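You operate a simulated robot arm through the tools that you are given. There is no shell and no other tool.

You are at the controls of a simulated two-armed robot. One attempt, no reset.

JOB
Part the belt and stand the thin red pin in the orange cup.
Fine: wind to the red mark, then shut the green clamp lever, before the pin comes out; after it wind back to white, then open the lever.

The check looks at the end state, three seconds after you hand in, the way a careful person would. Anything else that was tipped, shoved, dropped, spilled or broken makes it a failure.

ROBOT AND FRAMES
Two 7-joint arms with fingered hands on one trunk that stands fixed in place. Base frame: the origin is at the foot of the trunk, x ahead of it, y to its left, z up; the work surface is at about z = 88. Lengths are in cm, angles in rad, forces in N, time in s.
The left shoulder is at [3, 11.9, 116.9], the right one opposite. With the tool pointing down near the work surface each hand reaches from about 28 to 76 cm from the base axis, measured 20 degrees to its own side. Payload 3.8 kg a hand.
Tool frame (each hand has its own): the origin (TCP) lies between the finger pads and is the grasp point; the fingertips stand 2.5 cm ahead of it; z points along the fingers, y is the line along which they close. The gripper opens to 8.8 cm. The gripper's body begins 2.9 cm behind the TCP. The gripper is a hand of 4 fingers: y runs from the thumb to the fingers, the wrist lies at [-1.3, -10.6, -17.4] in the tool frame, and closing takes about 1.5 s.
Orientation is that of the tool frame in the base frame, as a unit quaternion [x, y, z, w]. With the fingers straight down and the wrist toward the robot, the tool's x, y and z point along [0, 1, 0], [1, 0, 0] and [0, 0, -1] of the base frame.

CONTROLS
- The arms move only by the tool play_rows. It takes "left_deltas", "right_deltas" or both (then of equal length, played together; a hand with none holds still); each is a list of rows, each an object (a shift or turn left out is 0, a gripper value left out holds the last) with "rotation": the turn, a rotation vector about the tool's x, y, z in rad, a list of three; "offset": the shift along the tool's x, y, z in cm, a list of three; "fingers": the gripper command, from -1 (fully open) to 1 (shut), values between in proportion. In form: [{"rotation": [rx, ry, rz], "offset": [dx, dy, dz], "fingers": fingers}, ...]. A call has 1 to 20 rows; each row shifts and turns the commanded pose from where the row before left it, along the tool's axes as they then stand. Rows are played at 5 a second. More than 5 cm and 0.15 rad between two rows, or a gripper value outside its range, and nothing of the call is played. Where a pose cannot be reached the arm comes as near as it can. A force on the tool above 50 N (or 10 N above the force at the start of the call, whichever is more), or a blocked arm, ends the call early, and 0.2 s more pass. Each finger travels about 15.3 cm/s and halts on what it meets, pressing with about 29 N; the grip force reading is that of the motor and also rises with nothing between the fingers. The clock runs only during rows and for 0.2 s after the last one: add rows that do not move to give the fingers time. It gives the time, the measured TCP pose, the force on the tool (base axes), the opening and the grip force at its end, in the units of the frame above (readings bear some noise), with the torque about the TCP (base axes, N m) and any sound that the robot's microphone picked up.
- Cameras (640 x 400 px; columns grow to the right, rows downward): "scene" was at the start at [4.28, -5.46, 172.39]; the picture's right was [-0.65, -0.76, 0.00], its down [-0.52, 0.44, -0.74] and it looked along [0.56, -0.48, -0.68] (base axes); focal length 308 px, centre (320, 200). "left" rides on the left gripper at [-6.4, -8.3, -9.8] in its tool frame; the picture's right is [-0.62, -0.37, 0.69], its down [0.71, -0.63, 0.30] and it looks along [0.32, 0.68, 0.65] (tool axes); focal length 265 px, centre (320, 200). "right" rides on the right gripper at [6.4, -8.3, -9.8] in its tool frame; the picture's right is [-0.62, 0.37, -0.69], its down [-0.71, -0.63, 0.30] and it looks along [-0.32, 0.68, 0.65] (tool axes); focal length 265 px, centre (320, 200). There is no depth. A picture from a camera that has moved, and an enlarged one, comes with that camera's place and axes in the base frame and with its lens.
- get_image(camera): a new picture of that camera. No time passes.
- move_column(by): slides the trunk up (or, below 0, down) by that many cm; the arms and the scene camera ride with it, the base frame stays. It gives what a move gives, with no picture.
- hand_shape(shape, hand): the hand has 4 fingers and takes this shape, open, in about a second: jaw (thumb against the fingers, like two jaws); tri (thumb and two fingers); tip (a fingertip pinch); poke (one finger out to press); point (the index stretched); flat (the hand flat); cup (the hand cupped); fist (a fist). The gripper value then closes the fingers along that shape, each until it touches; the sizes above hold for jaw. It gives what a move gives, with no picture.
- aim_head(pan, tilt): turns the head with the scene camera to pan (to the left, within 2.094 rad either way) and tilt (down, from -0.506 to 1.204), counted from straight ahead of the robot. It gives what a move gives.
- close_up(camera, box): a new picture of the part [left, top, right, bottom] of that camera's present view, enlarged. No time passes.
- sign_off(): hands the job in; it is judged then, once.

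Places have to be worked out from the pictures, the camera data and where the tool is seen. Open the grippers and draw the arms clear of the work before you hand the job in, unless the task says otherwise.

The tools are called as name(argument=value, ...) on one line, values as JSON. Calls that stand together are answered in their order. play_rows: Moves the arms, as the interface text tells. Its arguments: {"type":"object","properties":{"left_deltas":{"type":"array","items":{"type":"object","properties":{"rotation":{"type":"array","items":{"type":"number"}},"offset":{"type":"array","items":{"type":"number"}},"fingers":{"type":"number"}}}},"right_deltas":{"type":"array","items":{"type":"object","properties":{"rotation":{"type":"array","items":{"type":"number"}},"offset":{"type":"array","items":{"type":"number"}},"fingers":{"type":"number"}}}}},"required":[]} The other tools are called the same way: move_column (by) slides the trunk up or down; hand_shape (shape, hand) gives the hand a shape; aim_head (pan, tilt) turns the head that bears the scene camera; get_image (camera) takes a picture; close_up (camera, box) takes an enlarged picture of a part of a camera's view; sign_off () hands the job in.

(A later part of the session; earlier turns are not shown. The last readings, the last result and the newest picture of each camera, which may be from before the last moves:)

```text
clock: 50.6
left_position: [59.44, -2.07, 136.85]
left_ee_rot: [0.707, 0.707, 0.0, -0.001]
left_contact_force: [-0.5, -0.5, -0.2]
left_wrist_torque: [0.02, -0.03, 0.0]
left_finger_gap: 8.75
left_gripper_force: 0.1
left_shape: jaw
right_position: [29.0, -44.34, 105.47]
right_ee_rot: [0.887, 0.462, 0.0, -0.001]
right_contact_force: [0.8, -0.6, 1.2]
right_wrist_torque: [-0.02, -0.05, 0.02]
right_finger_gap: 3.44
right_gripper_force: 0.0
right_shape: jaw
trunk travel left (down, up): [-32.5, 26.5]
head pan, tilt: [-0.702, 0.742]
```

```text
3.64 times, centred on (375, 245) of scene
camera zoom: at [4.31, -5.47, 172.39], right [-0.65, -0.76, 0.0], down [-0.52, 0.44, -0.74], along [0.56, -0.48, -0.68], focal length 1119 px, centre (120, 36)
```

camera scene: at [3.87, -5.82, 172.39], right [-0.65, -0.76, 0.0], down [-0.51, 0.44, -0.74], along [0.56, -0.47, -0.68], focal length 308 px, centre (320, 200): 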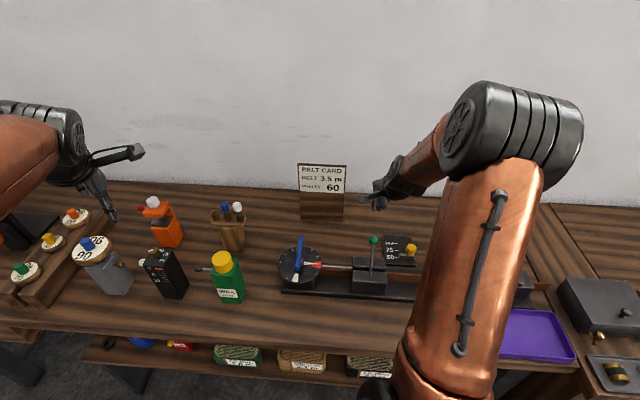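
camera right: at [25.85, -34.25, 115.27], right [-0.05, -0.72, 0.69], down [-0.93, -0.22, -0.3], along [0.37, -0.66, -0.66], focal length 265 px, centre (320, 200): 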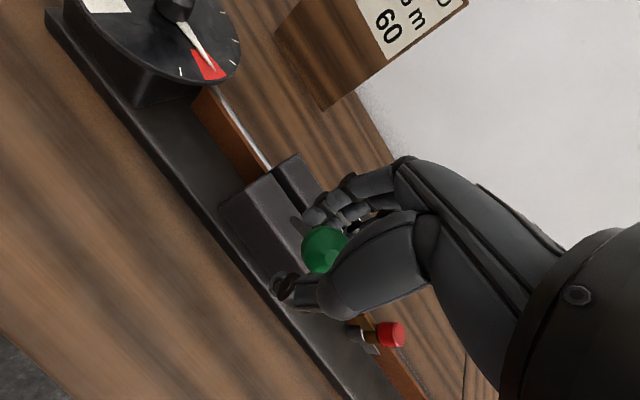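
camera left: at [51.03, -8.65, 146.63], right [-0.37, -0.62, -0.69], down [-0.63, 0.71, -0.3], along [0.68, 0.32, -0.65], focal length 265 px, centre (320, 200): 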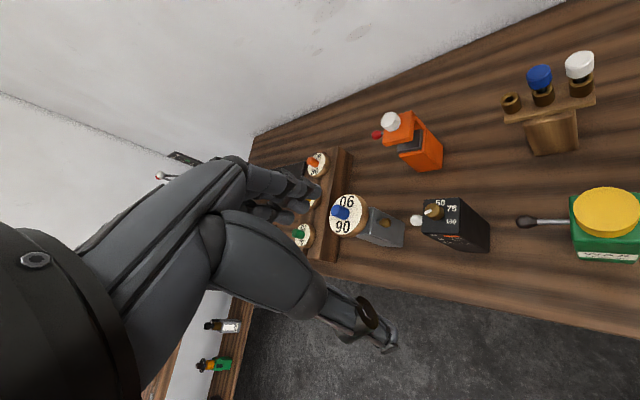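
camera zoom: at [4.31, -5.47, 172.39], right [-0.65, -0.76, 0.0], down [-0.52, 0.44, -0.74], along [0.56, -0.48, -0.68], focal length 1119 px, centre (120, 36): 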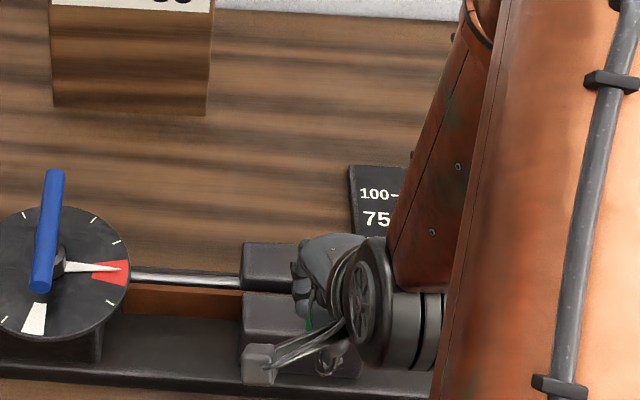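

Force is tiny, so the lever is still swinging freely at about 35°. Continuing down the arc.

play_rows(right_deltas=[{"offset": [0.06, -0.45, 0.32]}, {"offset": [0.06, -0.45, 0.36]}, {"offset": [0.06, -0.45, 0.4]}, {"offset": [0.06, -0.45, 0.43]}, {}])

get_image(camera="right")

close_up(camera="scene", box=[310, 190, 440, 300])

```text
clock: 51.8
left_position: [59.48, -2.14, 136.7]
left_ee_rot: [0.707, 0.707, 0.0, 0.0]
left_contact_force: [-0.9, 0.0, -0.6]
left_wrist_torque: [-0.02, 0.0, -0.01]
left_finger_gap: 8.77
left_gripper_force: 0.1
left_shape: jaw
right_position: [27.67, -43.16, 104.1]
right_ee_rot: [0.887, 0.462, 0.0, 0.002]
right_contact_force: [6.9, -6.3, 18.3]
right_wrist_torque: [-0.7, -0.71, 0.05]
right_finger_gap: 4.24
right_gripper_force: 0.0
right_shape: jaw
trunk travel left (down, up): [-32.5, 26.5]
head pan, tilt: [-0.702, 0.742]
```

```text
taken
camera right: at [24.58, -33.09, 113.79], right [-0.06, -0.72, 0.69], down [-0.93, -0.22, -0.31], along [0.38, -0.66, -0.65], focal length 265 px, centre (320, 200)
```

right: 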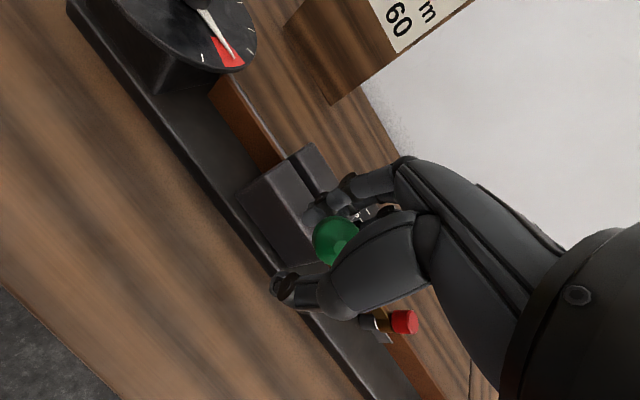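

```text
3.64 times, centred on (375, 245) of scene
camera zoom: at [4.32, -5.43, 172.4], right [-0.65, -0.76, 0.0], down [-0.52, 0.44, -0.74], along [0.56, -0.48, -0.68], focal length 1119 px, centre (120, 36)
```

zoom: 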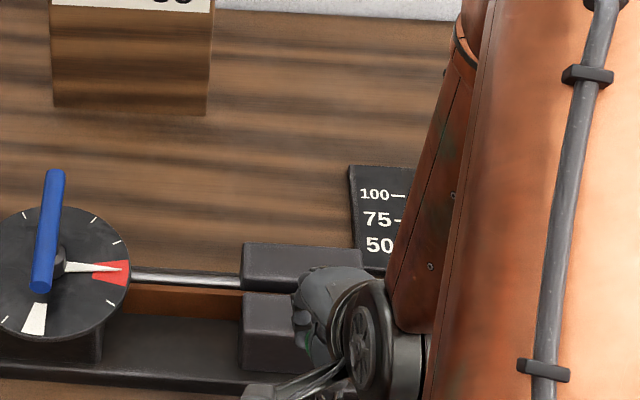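

Resistance has appeared (18 N up, 9 N back), so the lever has met its stop at roughly 40° toward the robot. I'll relax slightly, open the hand, lift clear and look.

play_rows(right_deltas=[{"offset": [-0.03, 0.2, -0.3]}, {"fingers": -1}, {}, {}, {}, {"offset": [0, 0, -2]}, {"offset": [0, 0, -3]}, {"offset": [0, 0, -4]}, {"offset": [0, 0, -4]}, {}])

get_image(camera="right")

get_image(camera="scene")

close_up(camera="scene", box=[270, 220, 430, 310])

```text
clock: 54.0
left_position: [59.42, -2.24, 136.76]
left_ee_rot: [0.707, 0.707, 0.0, 0.0]
left_contact_force: [0.4, -0.2, 0.0]
left_wrist_torque: [-0.04, -0.03, 0.01]
left_finger_gap: 8.73
left_gripper_force: 0.1
left_shape: jaw
right_position: [27.84, -43.31, 117.31]
right_ee_rot: [0.887, 0.462, 0.0, -0.001]
right_contact_force: [1.0, -0.5, 0.3]
right_wrist_torque: [0.0, -0.01, 0.0]
right_finger_gap: 8.81
right_gripper_force: 0.1
right_shape: jaw
trunk travel left (down, up): [-32.5, 26.5]
head pan, tilt: [-0.702, 0.742]
```

```text
taken
camera right: at [24.75, -33.26, 127.11], right [-0.05, -0.72, 0.69], down [-0.93, -0.22, -0.3], along [0.37, -0.66, -0.66], focal length 265 px, centre (320, 200)
```

right: 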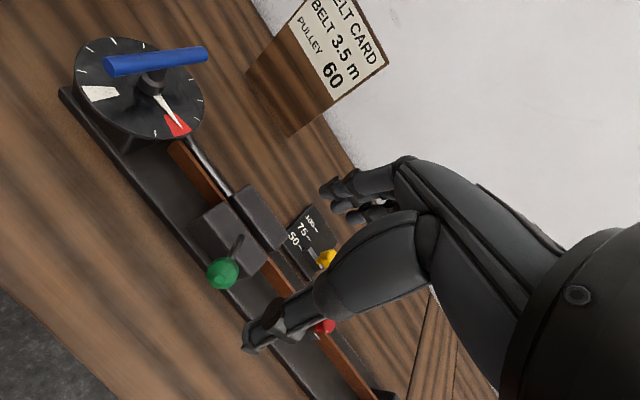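

```text
taken
camera scene: at [4.39, -5.55, 172.38], right [-0.65, -0.76, 0.0], down [-0.52, 0.44, -0.74], along [0.56, -0.48, -0.68], focal length 308 px, centre (320, 200)
```

scene: 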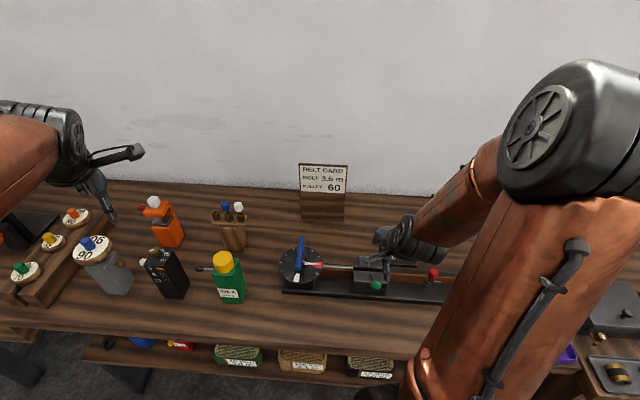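

```text
4.00 times, centred on (350, 265) of scene
camera zoom: at [4.39, -5.55, 172.38], right [-0.65, -0.76, 0.0], down [-0.52, 0.44, -0.74], along [0.56, -0.48, -0.68], focal length 1231 px, centre (200, -60)
```

zoom: 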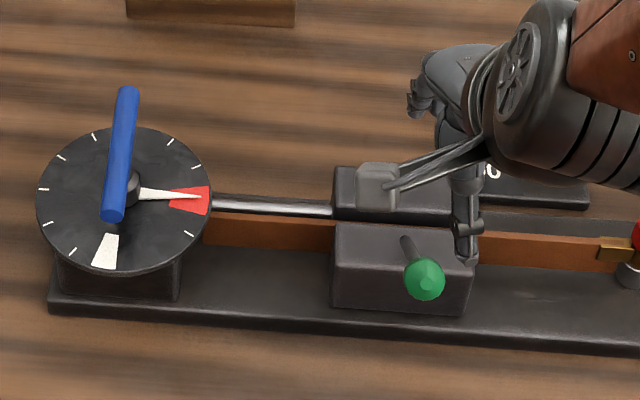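

The lever now leans about 45° toward the robot and stays there. To be sure it's fully shut I'll close the fingers and press lightly down on the ball from above.

play_rows(right_deltas=[{"fingers": 1}, {}, {}, {}, {"offset": [0, 0, 3]}, {"offset": [0, 0, 3]}, {"offset": [0, 0, 2.2]}, {"offset": [0, 0, 0.4]}, {"offset": [0, 0, 0.4]}, {}])

get_image(camera="right")

```text
clock: 56.2
left_position: [59.35, -2.21, 136.75]
left_ee_rot: [0.707, 0.707, 0.0, 0.0]
left_contact_force: [-0.6, -0.4, 0.0]
left_wrist_torque: [-0.03, -0.01, 0.0]
left_finger_gap: 8.75
left_gripper_force: 0.0
left_shape: jaw
right_position: [27.65, -43.42, 108.27]
right_ee_rot: [0.887, 0.462, 0.0, 0.001]
right_contact_force: [0.1, 1.1, -0.2]
right_wrist_torque: [0.01, -0.01, 0.01]
right_finger_gap: 0.02
right_gripper_force: 28.5
right_shape: jaw
trunk travel left (down, up): [-32.5, 26.5]
head pan, tilt: [-0.702, 0.742]
```

```text
taken
camera right: at [24.61, -33.2, 118.11], right [-0.05, -0.72, 0.69], down [-0.93, -0.22, -0.3], along [0.37, -0.66, -0.65], focal length 265 px, centre (320, 200)
```

right: 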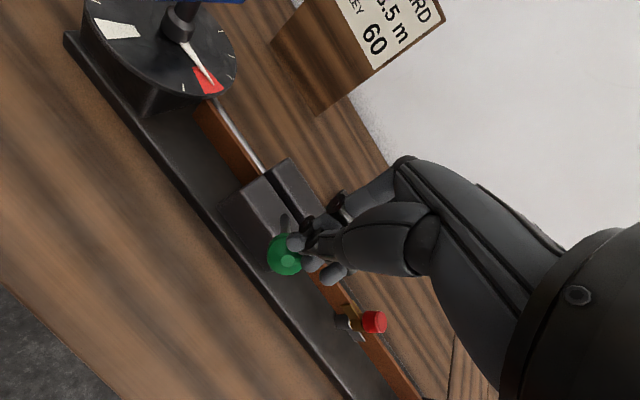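

No contact yet; going down in small steps.

play_rows(right_deltas=[{"offset": [0, 0, 0.3]}, {"offset": [0, 0, 0.3]}, {"offset": [0, 0, 0.3]}, {}])

close_up(camera="right", box=[220, 180, 400, 320])

```text
clock: 56.9
left_position: [59.17, -1.91, 136.95]
left_ee_rot: [0.707, 0.707, 0.0, 0.001]
left_contact_force: [-0.4, -0.3, 0.6]
left_wrist_torque: [0.06, 0.01, 0.01]
left_finger_gap: 8.77
left_gripper_force: 0.1
left_shape: jaw
right_position: [27.97, -43.22, 108.23]
right_ee_rot: [0.886, 0.463, 0.005, 0.009]
right_contact_force: [4.2, 3.5, 15.7]
right_wrist_torque: [0.04, -0.2, 0.04]
right_finger_gap: 0.01
right_gripper_force: 29.1
right_shape: jaw
trunk travel left (down, up): [-32.5, 26.5]
head pan, tilt: [-0.702, 0.742]
stopped in row 3 (right hand): the force on the tool passed its limit at 55 N (the readings are from after the stop); the commanded pose is now the measured one
```

```text
2.86 times, centred on (310, 250) of right
camera zoom: at [24.67, -33.06, 117.73], right [-0.06, -0.71, 0.7], down [-0.92, -0.23, -0.32], along [0.39, -0.66, -0.64], focal length 758 px, centre (349, 57)
```

zoom: 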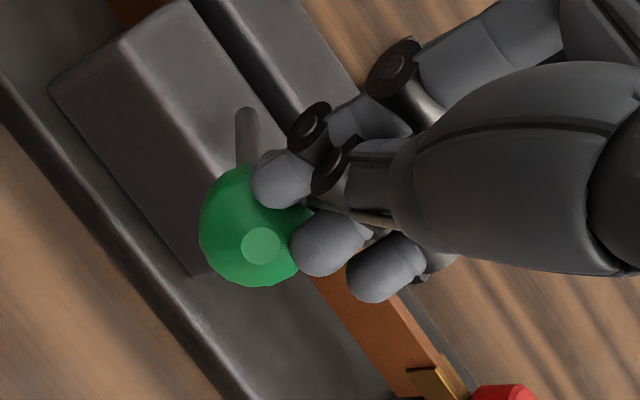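

The ball took over 50 N without moving, so the lever is hard against its shut stop. Lifting straight off and checking the rig.

play_rows(right_deltas=[{"offset": [0, 0, -1]}, {"offset": [0, 0, -4]}, {"offset": [0, 0, -4]}, {"offset": [0, 0, -4]}, {"offset": [0, 0, -4], "fingers": -1}, {}, {}])

get_image(camera="right")

get_image(camera="scene")

```text
clock: 58.5
left_position: [59.37, -2.1, 136.85]
left_ee_rot: [0.707, 0.707, 0.0, 0.0]
left_contact_force: [-0.9, -0.1, -0.1]
left_wrist_torque: [-0.01, 0.02, 0.01]
left_finger_gap: 8.74
left_gripper_force: 0.1
left_shape: jaw
right_position: [27.62, -43.5, 124.86]
right_ee_rot: [0.887, 0.462, 0.003, 0.005]
right_contact_force: [0.5, 0.2, 0.4]
right_wrist_torque: [-0.04, 0.02, 0.0]
right_finger_gap: 8.78
right_gripper_force: 0.1
right_shape: jaw
trunk travel left (down, up): [-32.5, 26.5]
head pan, tilt: [-0.702, 0.742]
```

```text
taken
camera right: at [24.48, -33.19, 134.52], right [-0.06, -0.71, 0.7], down [-0.92, -0.23, -0.31], along [0.38, -0.66, -0.65], focal length 265 px, centre (320, 200)
```

right: 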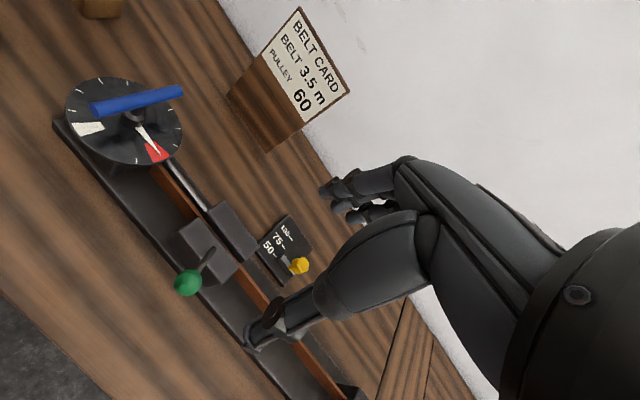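

```text
taken
camera scene: at [4.22, -5.45, 172.39], right [-0.65, -0.76, 0.0], down [-0.52, 0.44, -0.74], along [0.56, -0.48, -0.68], focal length 308 px, centre (320, 200)
```

scene: 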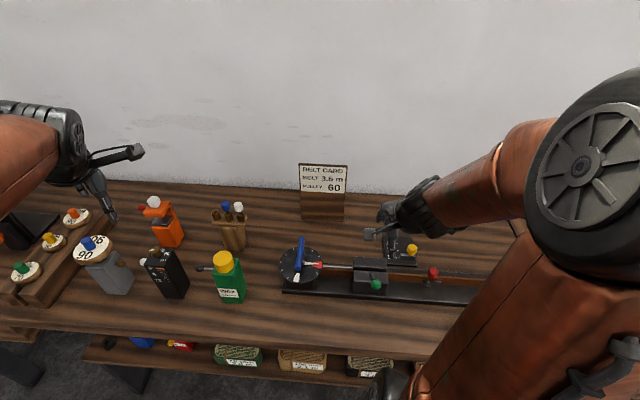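

Everything is in place: pointer on red, lever shut. Next is the pin, so I'll level the hand, align the jaw across the belt and move above the red cap for a proper look.

play_rows(right_deltas=[{"rotation": [0.0117, 0, 0.131]}, {"offset": [-3.0, 1.65, 1.65]}, {"offset": [-3.0, 1.65, 1.65]}, {"offset": [-3.0, 1.65, 1.65]}, {"offset": [-3.0, 1.65, 1.65]}, {"offset": [-3.0, 1.65, 1.65]}, {"offset": [-3.0, 1.65, 1.65]}, {}])

get_image(camera="right")

get_image(camera="scene")

```text
clock: 60.3
left_position: [59.27, -2.03, 136.92]
left_ee_rot: [0.707, 0.708, 0.0, 0.0]
left_contact_force: [-0.3, -0.5, 0.0]
left_wrist_torque: [0.0, -0.01, -0.01]
left_finger_gap: 8.76
left_gripper_force: 0.1
left_shape: jaw
right_position: [23.0, -62.95, 115.24]
right_ee_rot: [0.915, 0.403, 0.001, 0.0]
right_contact_force: [0.1, 1.5, 0.3]
right_wrist_torque: [0.03, 0.0, -0.01]
right_finger_gap: 8.75
right_gripper_force: 0.0
right_shape: jaw
right hand out of reach, approached as far as the arm can: row 4
trunk travel left (down, up): [-32.5, 26.5]
head pan, tilt: [-0.702, 0.742]
```

```text
taken
camera right: at [21.27, -52.53, 125.05], right [-0.15, -0.71, 0.69], down [-0.95, -0.1, -0.31], along [0.28, -0.7, -0.65], focal length 265 px, centre (320, 200)
```

right: 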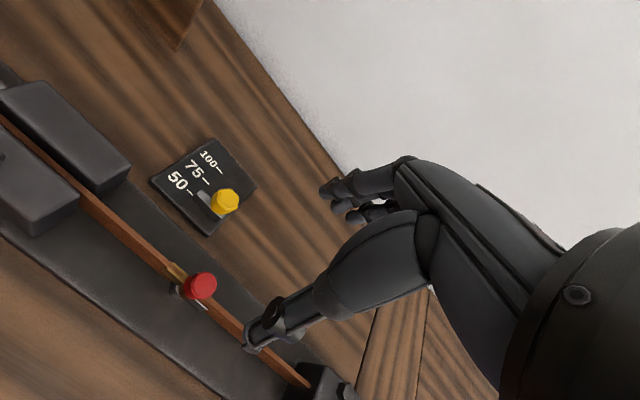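

```text
taken
camera scene: at [4.19, -5.4, 172.4], right [-0.65, -0.76, 0.0], down [-0.52, 0.44, -0.74], along [0.56, -0.48, -0.68], focal length 308 px, centre (320, 200)
```

scene: 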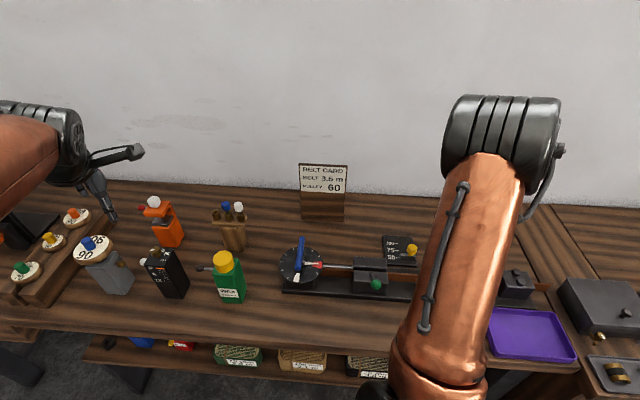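

The hand is above the pin. Zooming in on the cap and hinge from the wrist camera to fix its position and height.

close_up(camera="right", box=[140, 240, 260, 330])

close_up(camera="right", box=[170, 255, 230, 315])

```text
4.44 times, centred on (200, 285) of right
camera zoom: at [21.27, -52.53, 125.05], right [-0.15, -0.71, 0.69], down [-0.95, -0.1, -0.31], along [0.28, -0.7, -0.65], focal length 1180 px, centre (853, -178)
```

zoom: 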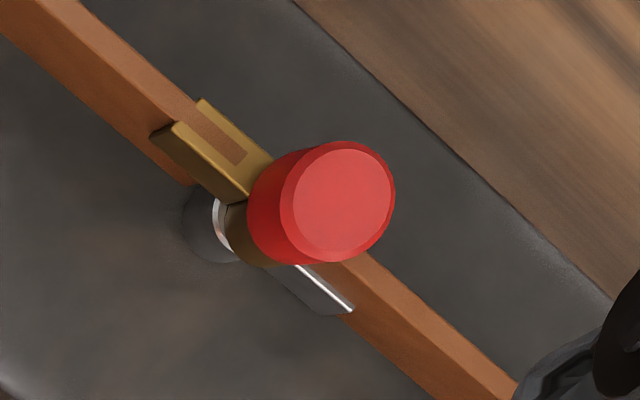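

```text
6.67 times, centred on (200, 285) of right
camera zoom: at [21.27, -52.53, 125.05], right [-0.15, -0.71, 0.69], down [-0.95, -0.1, -0.31], along [0.28, -0.7, -0.65], focal length 1769 px, centre (1120, -367)
```

zoom: 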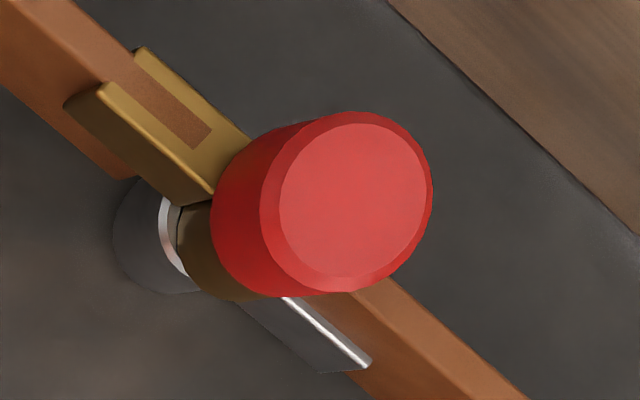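

The cap top is at about (22.45, -63.6, 97.4), roughly 2.5 cm across and 2 cm tall, sitting on the hinge barrel. I'll come down with the jaw open to just above it and check centring.

play_rows(right_deltas=[{"offset": [-0.45, 0.03, 0], "fingers": -1}, {"offset": [0, 0, 3]}, {"offset": [0, 0, 3]}, {"offset": [0, 0, 3]}, {"offset": [0, 0, 2]}, {}])

get_image(camera="right")

get_image(camera="scene")

```text
clock: 61.7
left_position: [59.4, -2.09, 136.84]
left_ee_rot: [0.707, 0.707, 0.0, 0.001]
left_contact_force: [0.0, 0.5, -0.6]
left_wrist_torque: [0.01, -0.01, 0.04]
left_finger_gap: 8.75
left_gripper_force: 0.1
left_shape: jaw
right_position: [22.84, -63.18, 104.35]
right_ee_rot: [0.915, 0.403, -0.001, 0.0]
right_contact_force: [-0.6, -0.9, -0.1]
right_wrist_torque: [-0.02, 0.01, 0.0]
right_finger_gap: 8.77
right_gripper_force: 0.0
right_shape: jaw
trunk travel left (down, up): [-32.5, 26.5]
head pan, tilt: [-0.702, 0.742]
```

```text
taken
camera right: at [21.09, -52.81, 114.03], right [-0.15, -0.71, 0.69], down [-0.95, -0.1, -0.3], along [0.28, -0.7, -0.65], focal length 265 px, centre (320, 200)
```

right: 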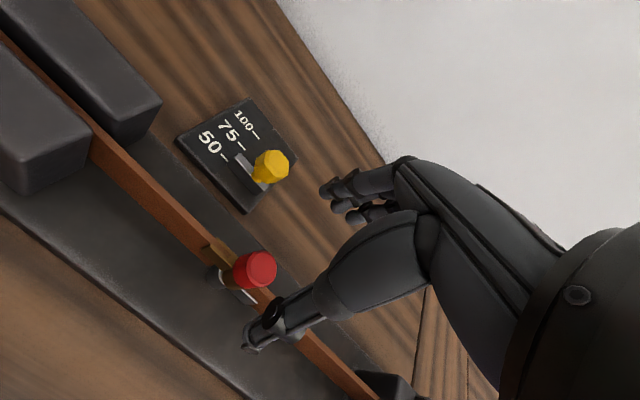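

```text
taken
camera scene: at [4.26, -5.44, 172.39], right [-0.65, -0.76, 0.0], down [-0.52, 0.44, -0.74], along [0.56, -0.48, -0.68], focal length 308 px, centre (320, 200)
```

scene: 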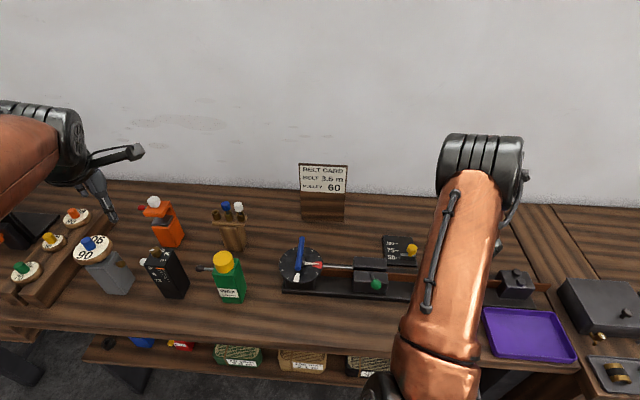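

close_up(camera="right", box=[200, 230, 300, 310])

close_up(camera="scene", box=[430, 300, 490, 360])

```text
5.00 times, centred on (250, 270) of right
camera zoom: at [21.09, -52.81, 114.03], right [-0.15, -0.71, 0.69], down [-0.95, -0.1, -0.3], along [0.28, -0.7, -0.65], focal length 1327 px, centre (670, -150)
```

zoom: 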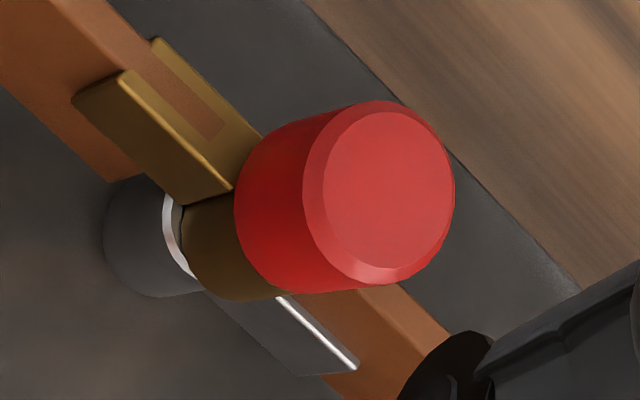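

```text
6.67 times, centred on (460, 330) of scene
camera zoom: at [4.26, -5.44, 172.39], right [-0.65, -0.76, 0.0], down [-0.52, 0.44, -0.74], along [0.56, -0.48, -0.68], focal length 2051 px, centre (-613, -667)
```

zoom: 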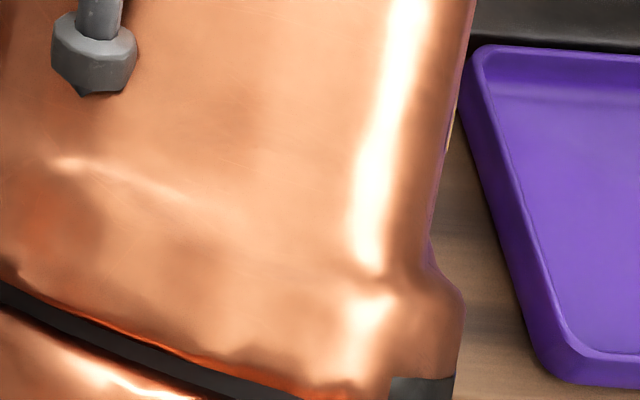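

The pin is centred in the open jaw. Lowering so the fingertips wrap the cap (tips at about z 95.5), then closing.

play_rows(right_deltas=[{"offset": [0, 0, 2]}, {"offset": [0, 0, 2]}, {"offset": [0, 0, 1.5]}, {"offset": [0, 0, 0.8]}, {}])

get_image(camera="right")

```text
clock: 62.9
left_position: [59.36, -2.25, 136.8]
left_ee_rot: [0.707, 0.707, 0.0, 0.0]
left_contact_force: [0.0, -0.1, 0.1]
left_wrist_torque: [-0.02, 0.0, -0.01]
left_finger_gap: 8.76
left_gripper_force: 0.1
left_shape: jaw
right_position: [22.78, -63.29, 97.94]
right_ee_rot: [0.915, 0.402, 0.0, 0.0]
right_contact_force: [0.7, -0.5, 0.3]
right_wrist_torque: [0.01, 0.0, -0.01]
right_finger_gap: 8.77
right_gripper_force: 0.1
right_shape: jaw
trunk travel left (down, up): [-32.5, 26.5]
head pan, tilt: [-0.702, 0.742]
```

```text
taken
camera right: at [21.09, -52.93, 107.73], right [-0.15, -0.71, 0.69], down [-0.95, -0.1, -0.3], along [0.28, -0.7, -0.65], focal length 265 px, centre (320, 200)
```

right: 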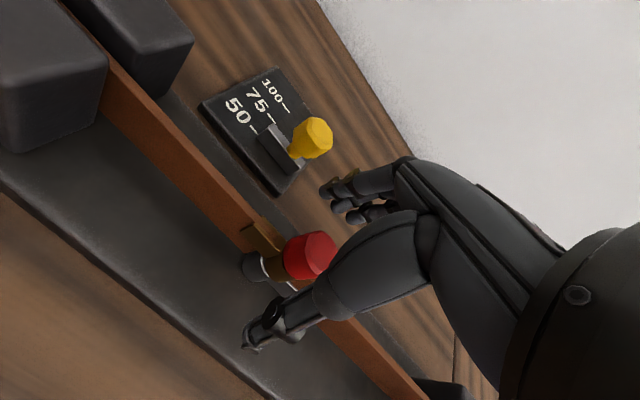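

The cap sits between thumb and fingers. Closing progressively to grip it.

play_rows(right_deltas=[{"fingers": 0.2}, {}, {"fingers": 0.35}, {}, {"fingers": 0.6}, {"fingers": 1}, {}, {}, {}])

get_image(camera="right")

close_up(camera="right", box=[210, 170, 390, 310])

```text
clock: 64.9
left_position: [59.38, -2.11, 136.84]
left_ee_rot: [0.707, 0.707, -0.001, 0.0]
left_contact_force: [-1.2, -0.1, 0.3]
left_wrist_torque: [0.0, -0.03, 0.01]
left_finger_gap: 8.77
left_gripper_force: 0.1
left_shape: jaw
right_position: [22.85, -63.33, 97.97]
right_ee_rot: [0.915, 0.403, 0.0, 0.0]
right_contact_force: [0.7, 0.7, -0.8]
right_wrist_torque: [0.01, 0.0, 0.05]
right_finger_gap: 1.66
right_gripper_force: 28.2
right_shape: jaw
trunk travel left (down, up): [-32.5, 26.5]
head pan, tilt: [-0.702, 0.742]
```

```text
taken
camera right: at [21.09, -52.94, 107.75], right [-0.15, -0.71, 0.69], down [-0.95, -0.1, -0.3], along [0.28, -0.7, -0.65], focal length 265 px, centre (320, 200)
```

right: 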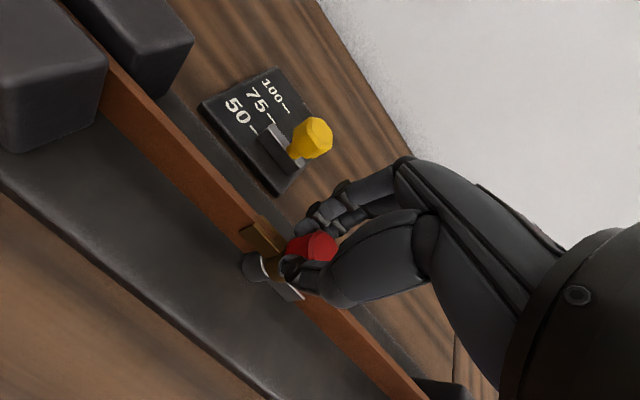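

```text
2.86 times, centred on (300, 240) of right
camera zoom: at [21.09, -52.94, 107.75], right [-0.15, -0.71, 0.69], down [-0.95, -0.1, -0.3], along [0.28, -0.7, -0.65], focal length 758 px, centre (377, 86)
```

zoom: 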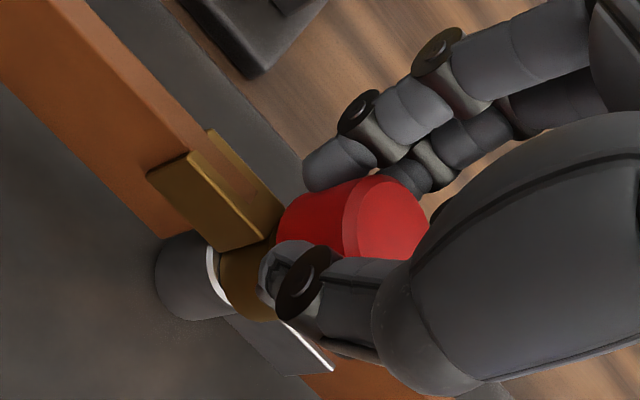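

The cap is held between thumb, index and middle at 28 N. Lifting slowly and straight up to start drawing the pin.

play_rows(right_deltas=[{"offset": [0, 0, -0.4]}, {"offset": [0, 0, -0.4]}, {"offset": [0, 0, -0.4]}, {"offset": [0, 0, -0.4]}, {}])

close_up(camera="right", box=[180, 150, 400, 330])

```text
clock: 66.1
left_position: [59.41, -2.14, 136.78]
left_ee_rot: [0.707, 0.707, -0.001, -0.001]
left_contact_force: [-0.1, -0.4, 1.1]
left_wrist_torque: [0.01, 0.01, 0.0]
left_finger_gap: 8.78
left_gripper_force: 0.0
left_shape: jaw
right_position: [22.92, -63.2, 99.6]
right_ee_rot: [0.915, 0.402, 0.0, -0.001]
right_contact_force: [0.7, -0.2, -0.7]
right_wrist_torque: [-0.02, 0.0, 0.03]
right_finger_gap: 1.63
right_gripper_force: 29.1
right_shape: jaw
trunk travel left (down, up): [-32.5, 26.5]
head pan, tilt: [-0.702, 0.742]
```

```text
2.22 times, centred on (290, 240) of right
camera zoom: at [21.07, -52.88, 109.35], right [-0.15, -0.71, 0.69], down [-0.95, -0.1, -0.3], along [0.28, -0.7, -0.65], focal length 590 px, centre (387, 111)
```

zoom: 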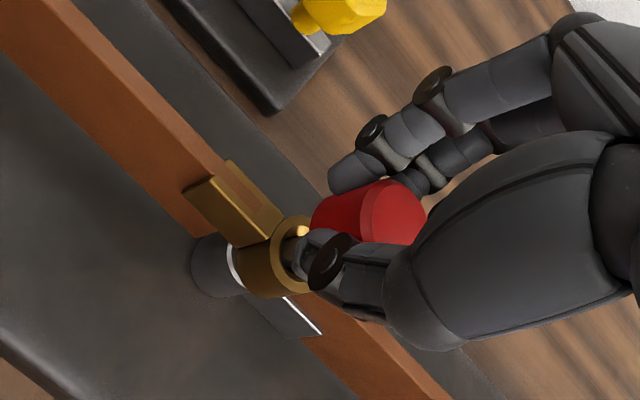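

The cap has risen off the brass barrel with almost no force. Continuing straight up.

play_rows(right_deltas=[{"offset": [0, 0, -0.6]}, {"offset": [0, 0, -0.6]}, {"offset": [0, 0, -0.7]}, {"offset": [0, 0, -0.7]}, {"offset": [0, 0, -0.8]}, {"offset": [0, 0, -0.8]}, {"offset": [0, 0, -0.8]}, {"offset": [0, 0, -0.8]}, {"offset": [0, 0, -1]}, {"offset": [0, 0, -1]}, {"offset": [0, 0, -1]}, {"offset": [0, 0, -1]}, {}])

get_image(camera="right")

close_up(camera="right", box=[180, 150, 400, 330])

get_image(camera="scene")

```text
clock: 68.9
left_position: [59.31, -2.16, 136.7]
left_ee_rot: [0.707, 0.707, 0.001, 0.0]
left_contact_force: [0.7, 0.0, 0.4]
left_wrist_torque: [0.01, -0.01, -0.01]
left_finger_gap: 8.75
left_gripper_force: 0.1
left_shape: jaw
right_position: [22.82, -63.35, 109.35]
right_ee_rot: [0.915, 0.403, 0.0, 0.0]
right_contact_force: [-0.1, 0.1, -0.6]
right_wrist_torque: [-0.02, -0.01, -0.02]
right_finger_gap: 1.64
right_gripper_force: 29.2
right_shape: jaw
trunk travel left (down, up): [-32.5, 26.5]
head pan, tilt: [-0.702, 0.742]
```

```text
taken
camera right: at [21.06, -52.93, 119.21], right [-0.15, -0.71, 0.69], down [-0.95, -0.1, -0.3], along [0.28, -0.7, -0.65], focal length 265 px, centre (320, 200)
```

right: 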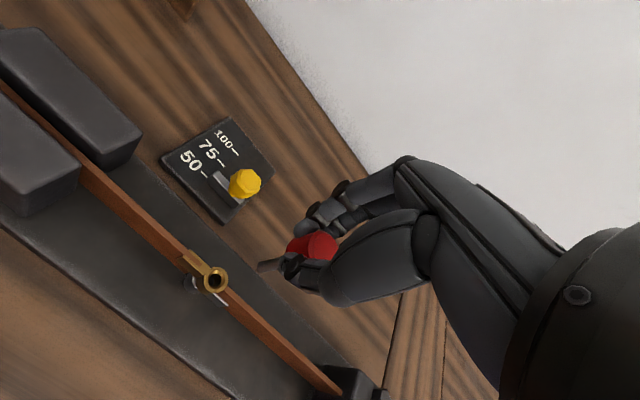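

```text
2.22 times, centred on (290, 240) of right
camera zoom: at [21.06, -52.93, 119.21], right [-0.15, -0.71, 0.69], down [-0.95, -0.1, -0.3], along [0.28, -0.7, -0.65], focal length 590 px, centre (387, 111)
```

zoom: 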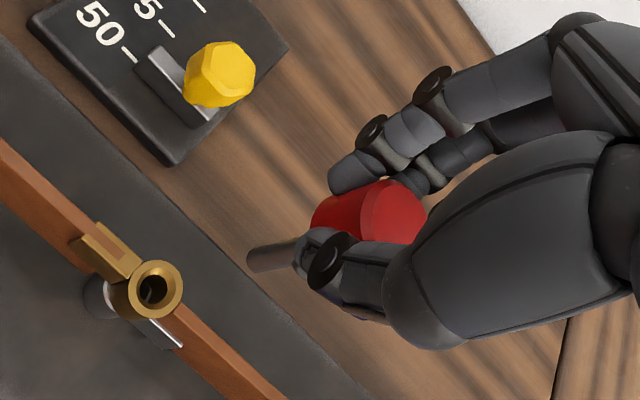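

```text
taken
camera scene: at [4.3, -5.5, 172.39], right [-0.65, -0.76, 0.0], down [-0.52, 0.44, -0.74], along [0.56, -0.48, -0.68], focal length 308 px, centre (320, 200)
```

scene: 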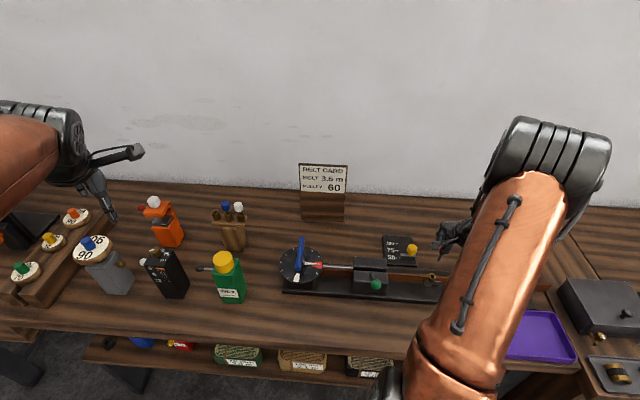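

The pin is out: its shank is about 4.2 cm, ending roughly 6.7 cm below the TCP, and the hinge is empty. Carrying it level to above the orange cup.

play_rows(right_deltas=[{"offset": [0, 0, -3]}, {"offset": [-0.92, -2.35, -0.4]}, {"offset": [-0.92, -2.35, -0.4]}, {"offset": [-0.92, -2.35, -0.4]}, {"offset": [-0.92, -2.35, -0.4]}, {"offset": [-0.92, -2.35, -0.4]}, {"offset": [-0.92, -2.35, -0.4]}, {}])

get_image(camera="right")

get_image(camera="scene")

```text
clock: 70.7
left_position: [59.51, -2.2, 136.83]
left_ee_rot: [0.707, 0.707, 0.001, 0.001]
left_contact_force: [0.6, 0.3, -1.0]
left_wrist_torque: [0.0, 0.02, -0.02]
left_finger_gap: 8.78
left_gripper_force: 0.0
left_shape: jaw
right_position: [8.59, -57.79, 114.72]
right_ee_rot: [0.915, 0.403, 0.0, 0.0]
right_contact_force: [-0.1, 1.1, -0.3]
right_wrist_torque: [0.0, -0.03, -0.02]
right_finger_gap: 1.6
right_gripper_force: 29.2
right_shape: jaw
trunk travel left (down, up): [-32.5, 26.5]
head pan, tilt: [-0.702, 0.742]
```

```text
taken
camera right: at [6.94, -47.46, 124.54], right [-0.15, -0.71, 0.69], down [-0.95, -0.1, -0.3], along [0.28, -0.7, -0.65], focal length 265 px, centre (320, 200)
```

right: 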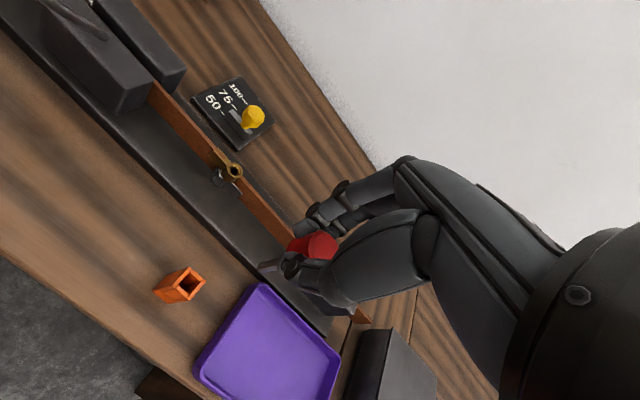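

```text
taken
camera scene: at [4.32, -5.51, 172.39], right [-0.65, -0.76, 0.0], down [-0.52, 0.44, -0.74], along [0.56, -0.48, -0.68], focal length 308 px, centre (320, 200)
```

scene: 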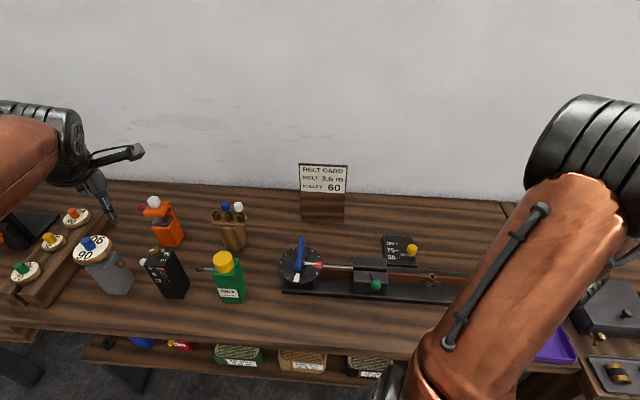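

close_up(camera="right", box=[140, 250, 220, 310])

close_up(camera="right", box=[240, 190, 380, 310])

```text
6.67 times, centred on (180, 280) of right
camera zoom: at [6.94, -47.46, 124.54], right [-0.15, -0.71, 0.69], down [-0.95, -0.1, -0.3], along [0.28, -0.7, -0.65], focal length 1769 px, centre (1253, -333)
```

zoom: 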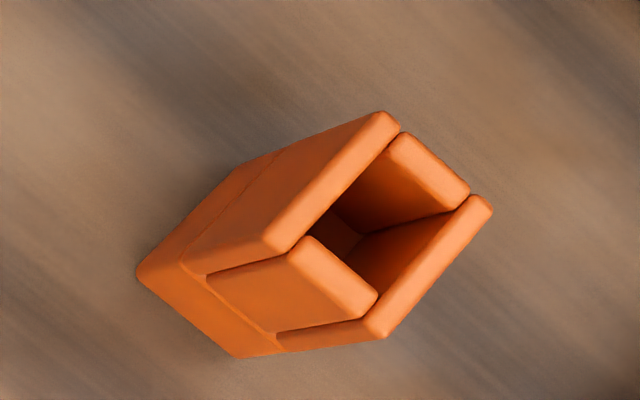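

```text
3.33 times, centred on (310, 250) of right
camera zoom: at [6.94, -47.46, 124.54], right [-0.15, -0.71, 0.69], down [-0.95, -0.1, -0.3], along [0.28, -0.7, -0.65], focal length 885 px, centre (353, 33)
```

zoom: 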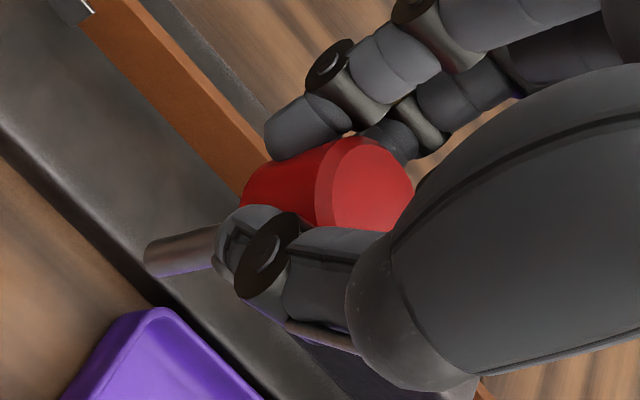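

The cup is about 2.4 cm square, aligned with my hand, its top around z 95 at (8.56, -57.75). I'll shift the pin over it and come down to about 1.5 cm above the rim to check alignment.

play_rows(right_deltas=[{"offset": [0.47, -0.05, 0]}, {"offset": [0, 0, 2.5]}, {"offset": [0, 0, 2.5]}, {"offset": [0, 0, 2.5]}, {"offset": [0, 0, 2]}, {"offset": [0, 0, 1.5]}, {}, {}])

get_image(camera="right")

close_up(camera="right", box=[200, 190, 360, 310])

get_image(camera="scene")

```text
clock: 72.5
left_position: [59.5, -2.12, 136.82]
left_ee_rot: [0.707, 0.707, -0.001, 0.0]
left_contact_force: [-0.4, -0.2, 0.0]
left_wrist_torque: [0.06, -0.01, 0.03]
left_finger_gap: 8.79
left_gripper_force: 0.1
left_shape: jaw
right_position: [8.86, -57.5, 103.72]
right_ee_rot: [0.915, 0.404, 0.0, -0.001]
right_contact_force: [-0.2, 0.0, 0.2]
right_wrist_torque: [0.0, -0.01, 0.01]
right_finger_gap: 1.61
right_gripper_force: 28.8
right_shape: jaw
trunk travel left (down, up): [-32.5, 26.5]
head pan, tilt: [-0.702, 0.742]
```

```text
taken
camera right: at [7.23, -47.03, 113.48], right [-0.15, -0.71, 0.69], down [-0.95, -0.1, -0.3], along [0.28, -0.7, -0.65], focal length 265 px, centre (320, 200)
```

right: 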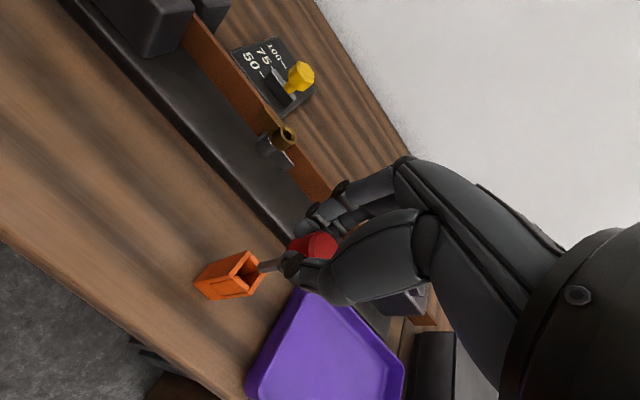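

```text
3.33 times, centred on (280, 250) of right
camera zoom: at [7.23, -47.03, 113.48], right [-0.15, -0.71, 0.69], down [-0.95, -0.1, -0.3], along [0.28, -0.7, -0.65], focal length 885 px, centre (453, 33)
```

zoom: 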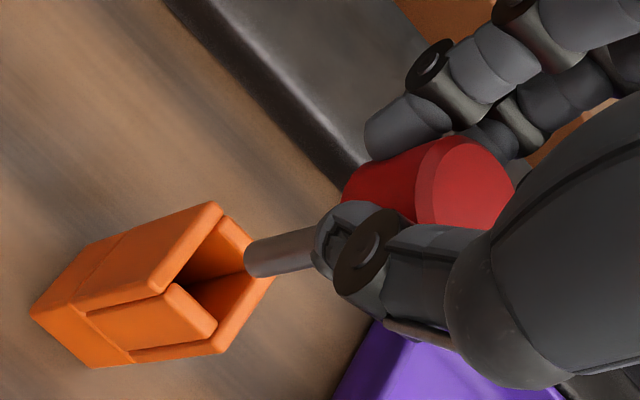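

```text
taken
camera scene: at [4.28, -5.49, 172.39], right [-0.65, -0.76, 0.0], down [-0.52, 0.44, -0.74], along [0.56, -0.48, -0.68], focal length 308 px, centre (320, 200)
```

scene: 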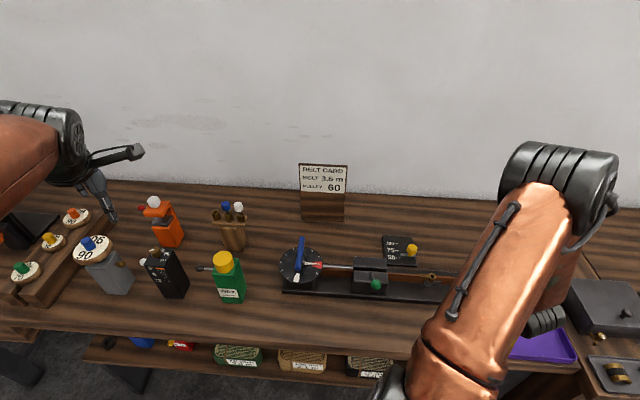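

Two views put the rim at (8.56, -57.71, 95.0) and the tip about 0.17 cm off centre. I'll nudge over and lower so the tip is just above the rim, then look again.

play_rows(right_deltas=[{"offset": [-0.15, -0.09, 0]}, {"offset": [0, 0, 0.7]}, {"offset": [0, 0, 0.7]}, {}, {}])

close_up(camera="right", box=[200, 200, 320, 300])

close_up(camera="right", box=[220, 230, 290, 290])

```text
clock: 73.7
left_position: [59.31, -2.24, 136.81]
left_ee_rot: [0.707, 0.707, 0.0, 0.0]
left_contact_force: [-0.3, 0.2, -0.9]
left_wrist_torque: [0.0, 0.01, -0.03]
left_finger_gap: 8.75
left_gripper_force: 0.0
left_shape: jaw
right_position: [8.68, -57.5, 102.41]
right_ee_rot: [0.915, 0.403, -0.001, 0.0]
right_contact_force: [-0.5, 0.0, -0.7]
right_wrist_torque: [0.03, 0.05, 0.04]
right_finger_gap: 1.61
right_gripper_force: 28.4
right_shape: jaw
trunk travel left (down, up): [-32.5, 26.5]
head pan, tilt: [-0.702, 0.742]
```

```text
4.00 times, centred on (260, 250) of right
camera zoom: at [7.03, -47.11, 112.11], right [-0.15, -0.71, 0.69], down [-0.95, -0.1, -0.3], along [0.28, -0.7, -0.65], focal length 1062 px, centre (560, 0)
```

zoom: 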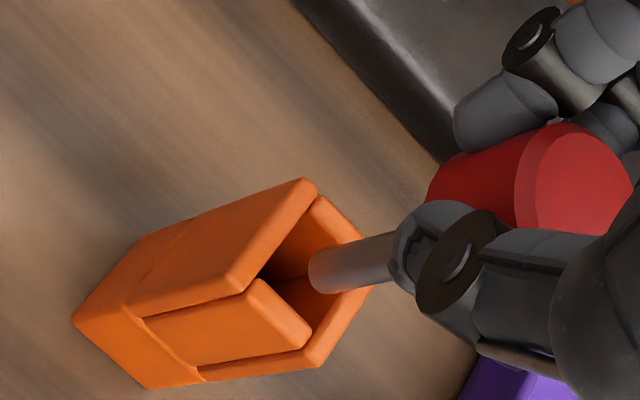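

```text
6.67 times, centred on (255, 260) of right
camera zoom: at [7.03, -47.11, 112.11], right [-0.15, -0.71, 0.69], down [-0.95, -0.1, -0.3], along [0.28, -0.7, -0.65], focal length 1769 px, centre (753, -200)
```

zoom: 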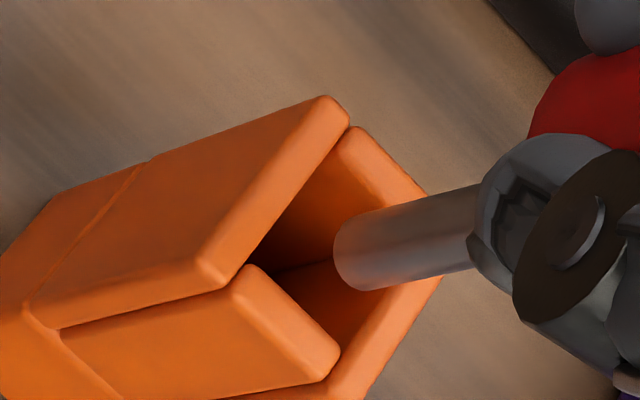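

The tip is centred over the opening to within about 0.1 cm. Lowering slowly into the cup and watching for side forces.

play_rows(right_deltas=[{"offset": [0, 0, 0.4]}, {"offset": [0, 0, 0.4]}, {"offset": [0, 0, 0.4]}, {"offset": [0, 0, 0.4]}, {}])

close_up(camera="right", box=[200, 200, 320, 300])

```text
clock: 74.9
left_position: [59.39, -2.33, 136.93]
left_ee_rot: [0.707, 0.707, 0.0, 0.001]
left_contact_force: [0.0, -0.1, 0.3]
left_wrist_torque: [0.02, 0.0, 0.04]
left_finger_gap: 8.76
left_gripper_force: 0.1
left_shape: jaw
right_position: [8.75, -57.47, 100.77]
right_ee_rot: [0.915, 0.402, 0.0, 0.0]
right_contact_force: [0.3, 0.3, 0.0]
right_wrist_torque: [0.0, -0.03, 0.04]
right_finger_gap: 1.61
right_gripper_force: 29.3
right_shape: jaw
trunk travel left (down, up): [-32.5, 26.5]
head pan, tilt: [-0.702, 0.742]
```

```text
4.00 times, centred on (260, 250) of right
camera zoom: at [7.08, -47.1, 110.54], right [-0.15, -0.71, 0.69], down [-0.95, -0.1, -0.3], along [0.28, -0.7, -0.65], focal length 1062 px, centre (560, 0)
```

zoom: 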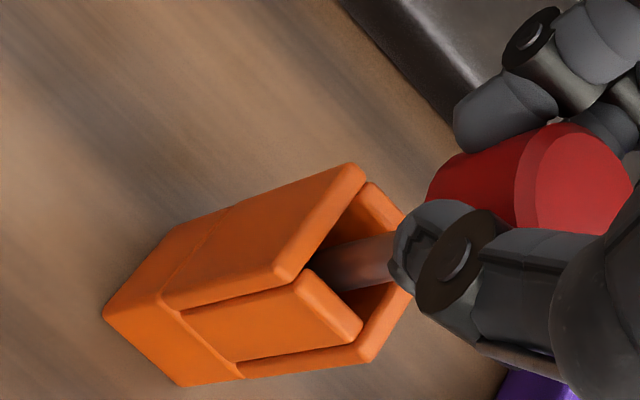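

The shank has entered the cup with no contact force. Continuing down in small steps.

play_rows(right_deltas=[{"offset": [0, 0, 0.4]}, {"offset": [0, 0, 0.4]}, {"offset": [0, 0, 0.4]}, {"offset": [0, 0, 0.4]}, {}])

close_up(camera="right", box=[200, 200, 320, 300])

```text
clock: 76.1
left_position: [59.27, -2.18, 136.82]
left_ee_rot: [0.707, 0.708, 0.0, 0.0]
left_contact_force: [-0.2, -0.2, 0.5]
left_wrist_torque: [0.03, -0.01, -0.01]
left_finger_gap: 8.74
left_gripper_force: 0.0
left_shape: jaw
right_position: [8.79, -57.51, 99.12]
right_ee_rot: [0.915, 0.403, 0.0, 0.0]
right_contact_force: [0.1, -0.2, -0.4]
right_wrist_torque: [0.0, -0.03, 0.0]
right_finger_gap: 1.61
right_gripper_force: 29.5
right_shape: jaw
trunk travel left (down, up): [-32.5, 26.5]
head pan, tilt: [-0.702, 0.742]
```

```text
4.00 times, centred on (260, 250) of right
camera zoom: at [7.05, -47.09, 108.93], right [-0.15, -0.71, 0.69], down [-0.95, -0.1, -0.3], along [0.28, -0.7, -0.65], focal length 1062 px, centre (560, 0)
```

zoom: 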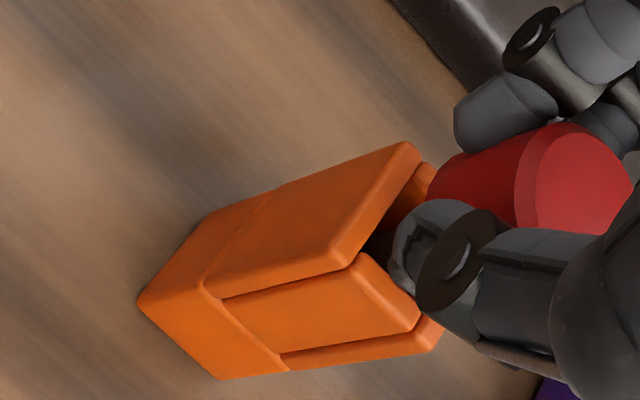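

Still no contact; the cap is about 1.6 cm above the rim. Lowering another centimetre carefully.

play_rows(right_deltas=[{"offset": [0, 0, 0.35]}, {"offset": [0, 0, 0.35]}, {"offset": [0, 0, 0.3]}, {}])

close_up(camera="right", box=[200, 190, 350, 310])

```text
clock: 77.1
left_position: [59.39, -2.09, 136.91]
left_ee_rot: [0.707, 0.707, 0.0, 0.0]
left_contact_force: [0.4, -0.3, 0.2]
left_wrist_torque: [-0.02, -0.01, 0.0]
left_finger_gap: 8.73
left_gripper_force: 0.1
left_shape: jaw
right_position: [8.71, -57.4, 98.23]
right_ee_rot: [0.915, 0.403, 0.0, 0.0]
right_contact_force: [1.1, 0.2, -0.6]
right_wrist_torque: [0.03, 0.01, -0.01]
right_finger_gap: 1.59
right_gripper_force: 29.4
right_shape: jaw
trunk travel left (down, up): [-32.5, 26.5]
head pan, tilt: [-0.702, 0.742]
```

```text
3.33 times, centred on (275, 250) of right
camera zoom: at [7.04, -47.09, 107.94], right [-0.15, -0.71, 0.69], down [-0.95, -0.1, -0.3], along [0.28, -0.7, -0.65], focal length 885 px, centre (470, 33)
```

zoom: 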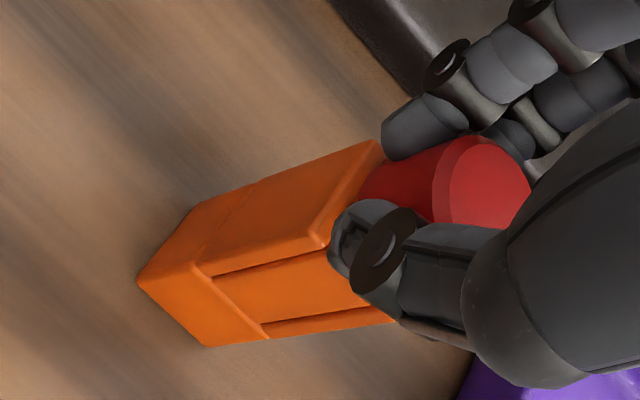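

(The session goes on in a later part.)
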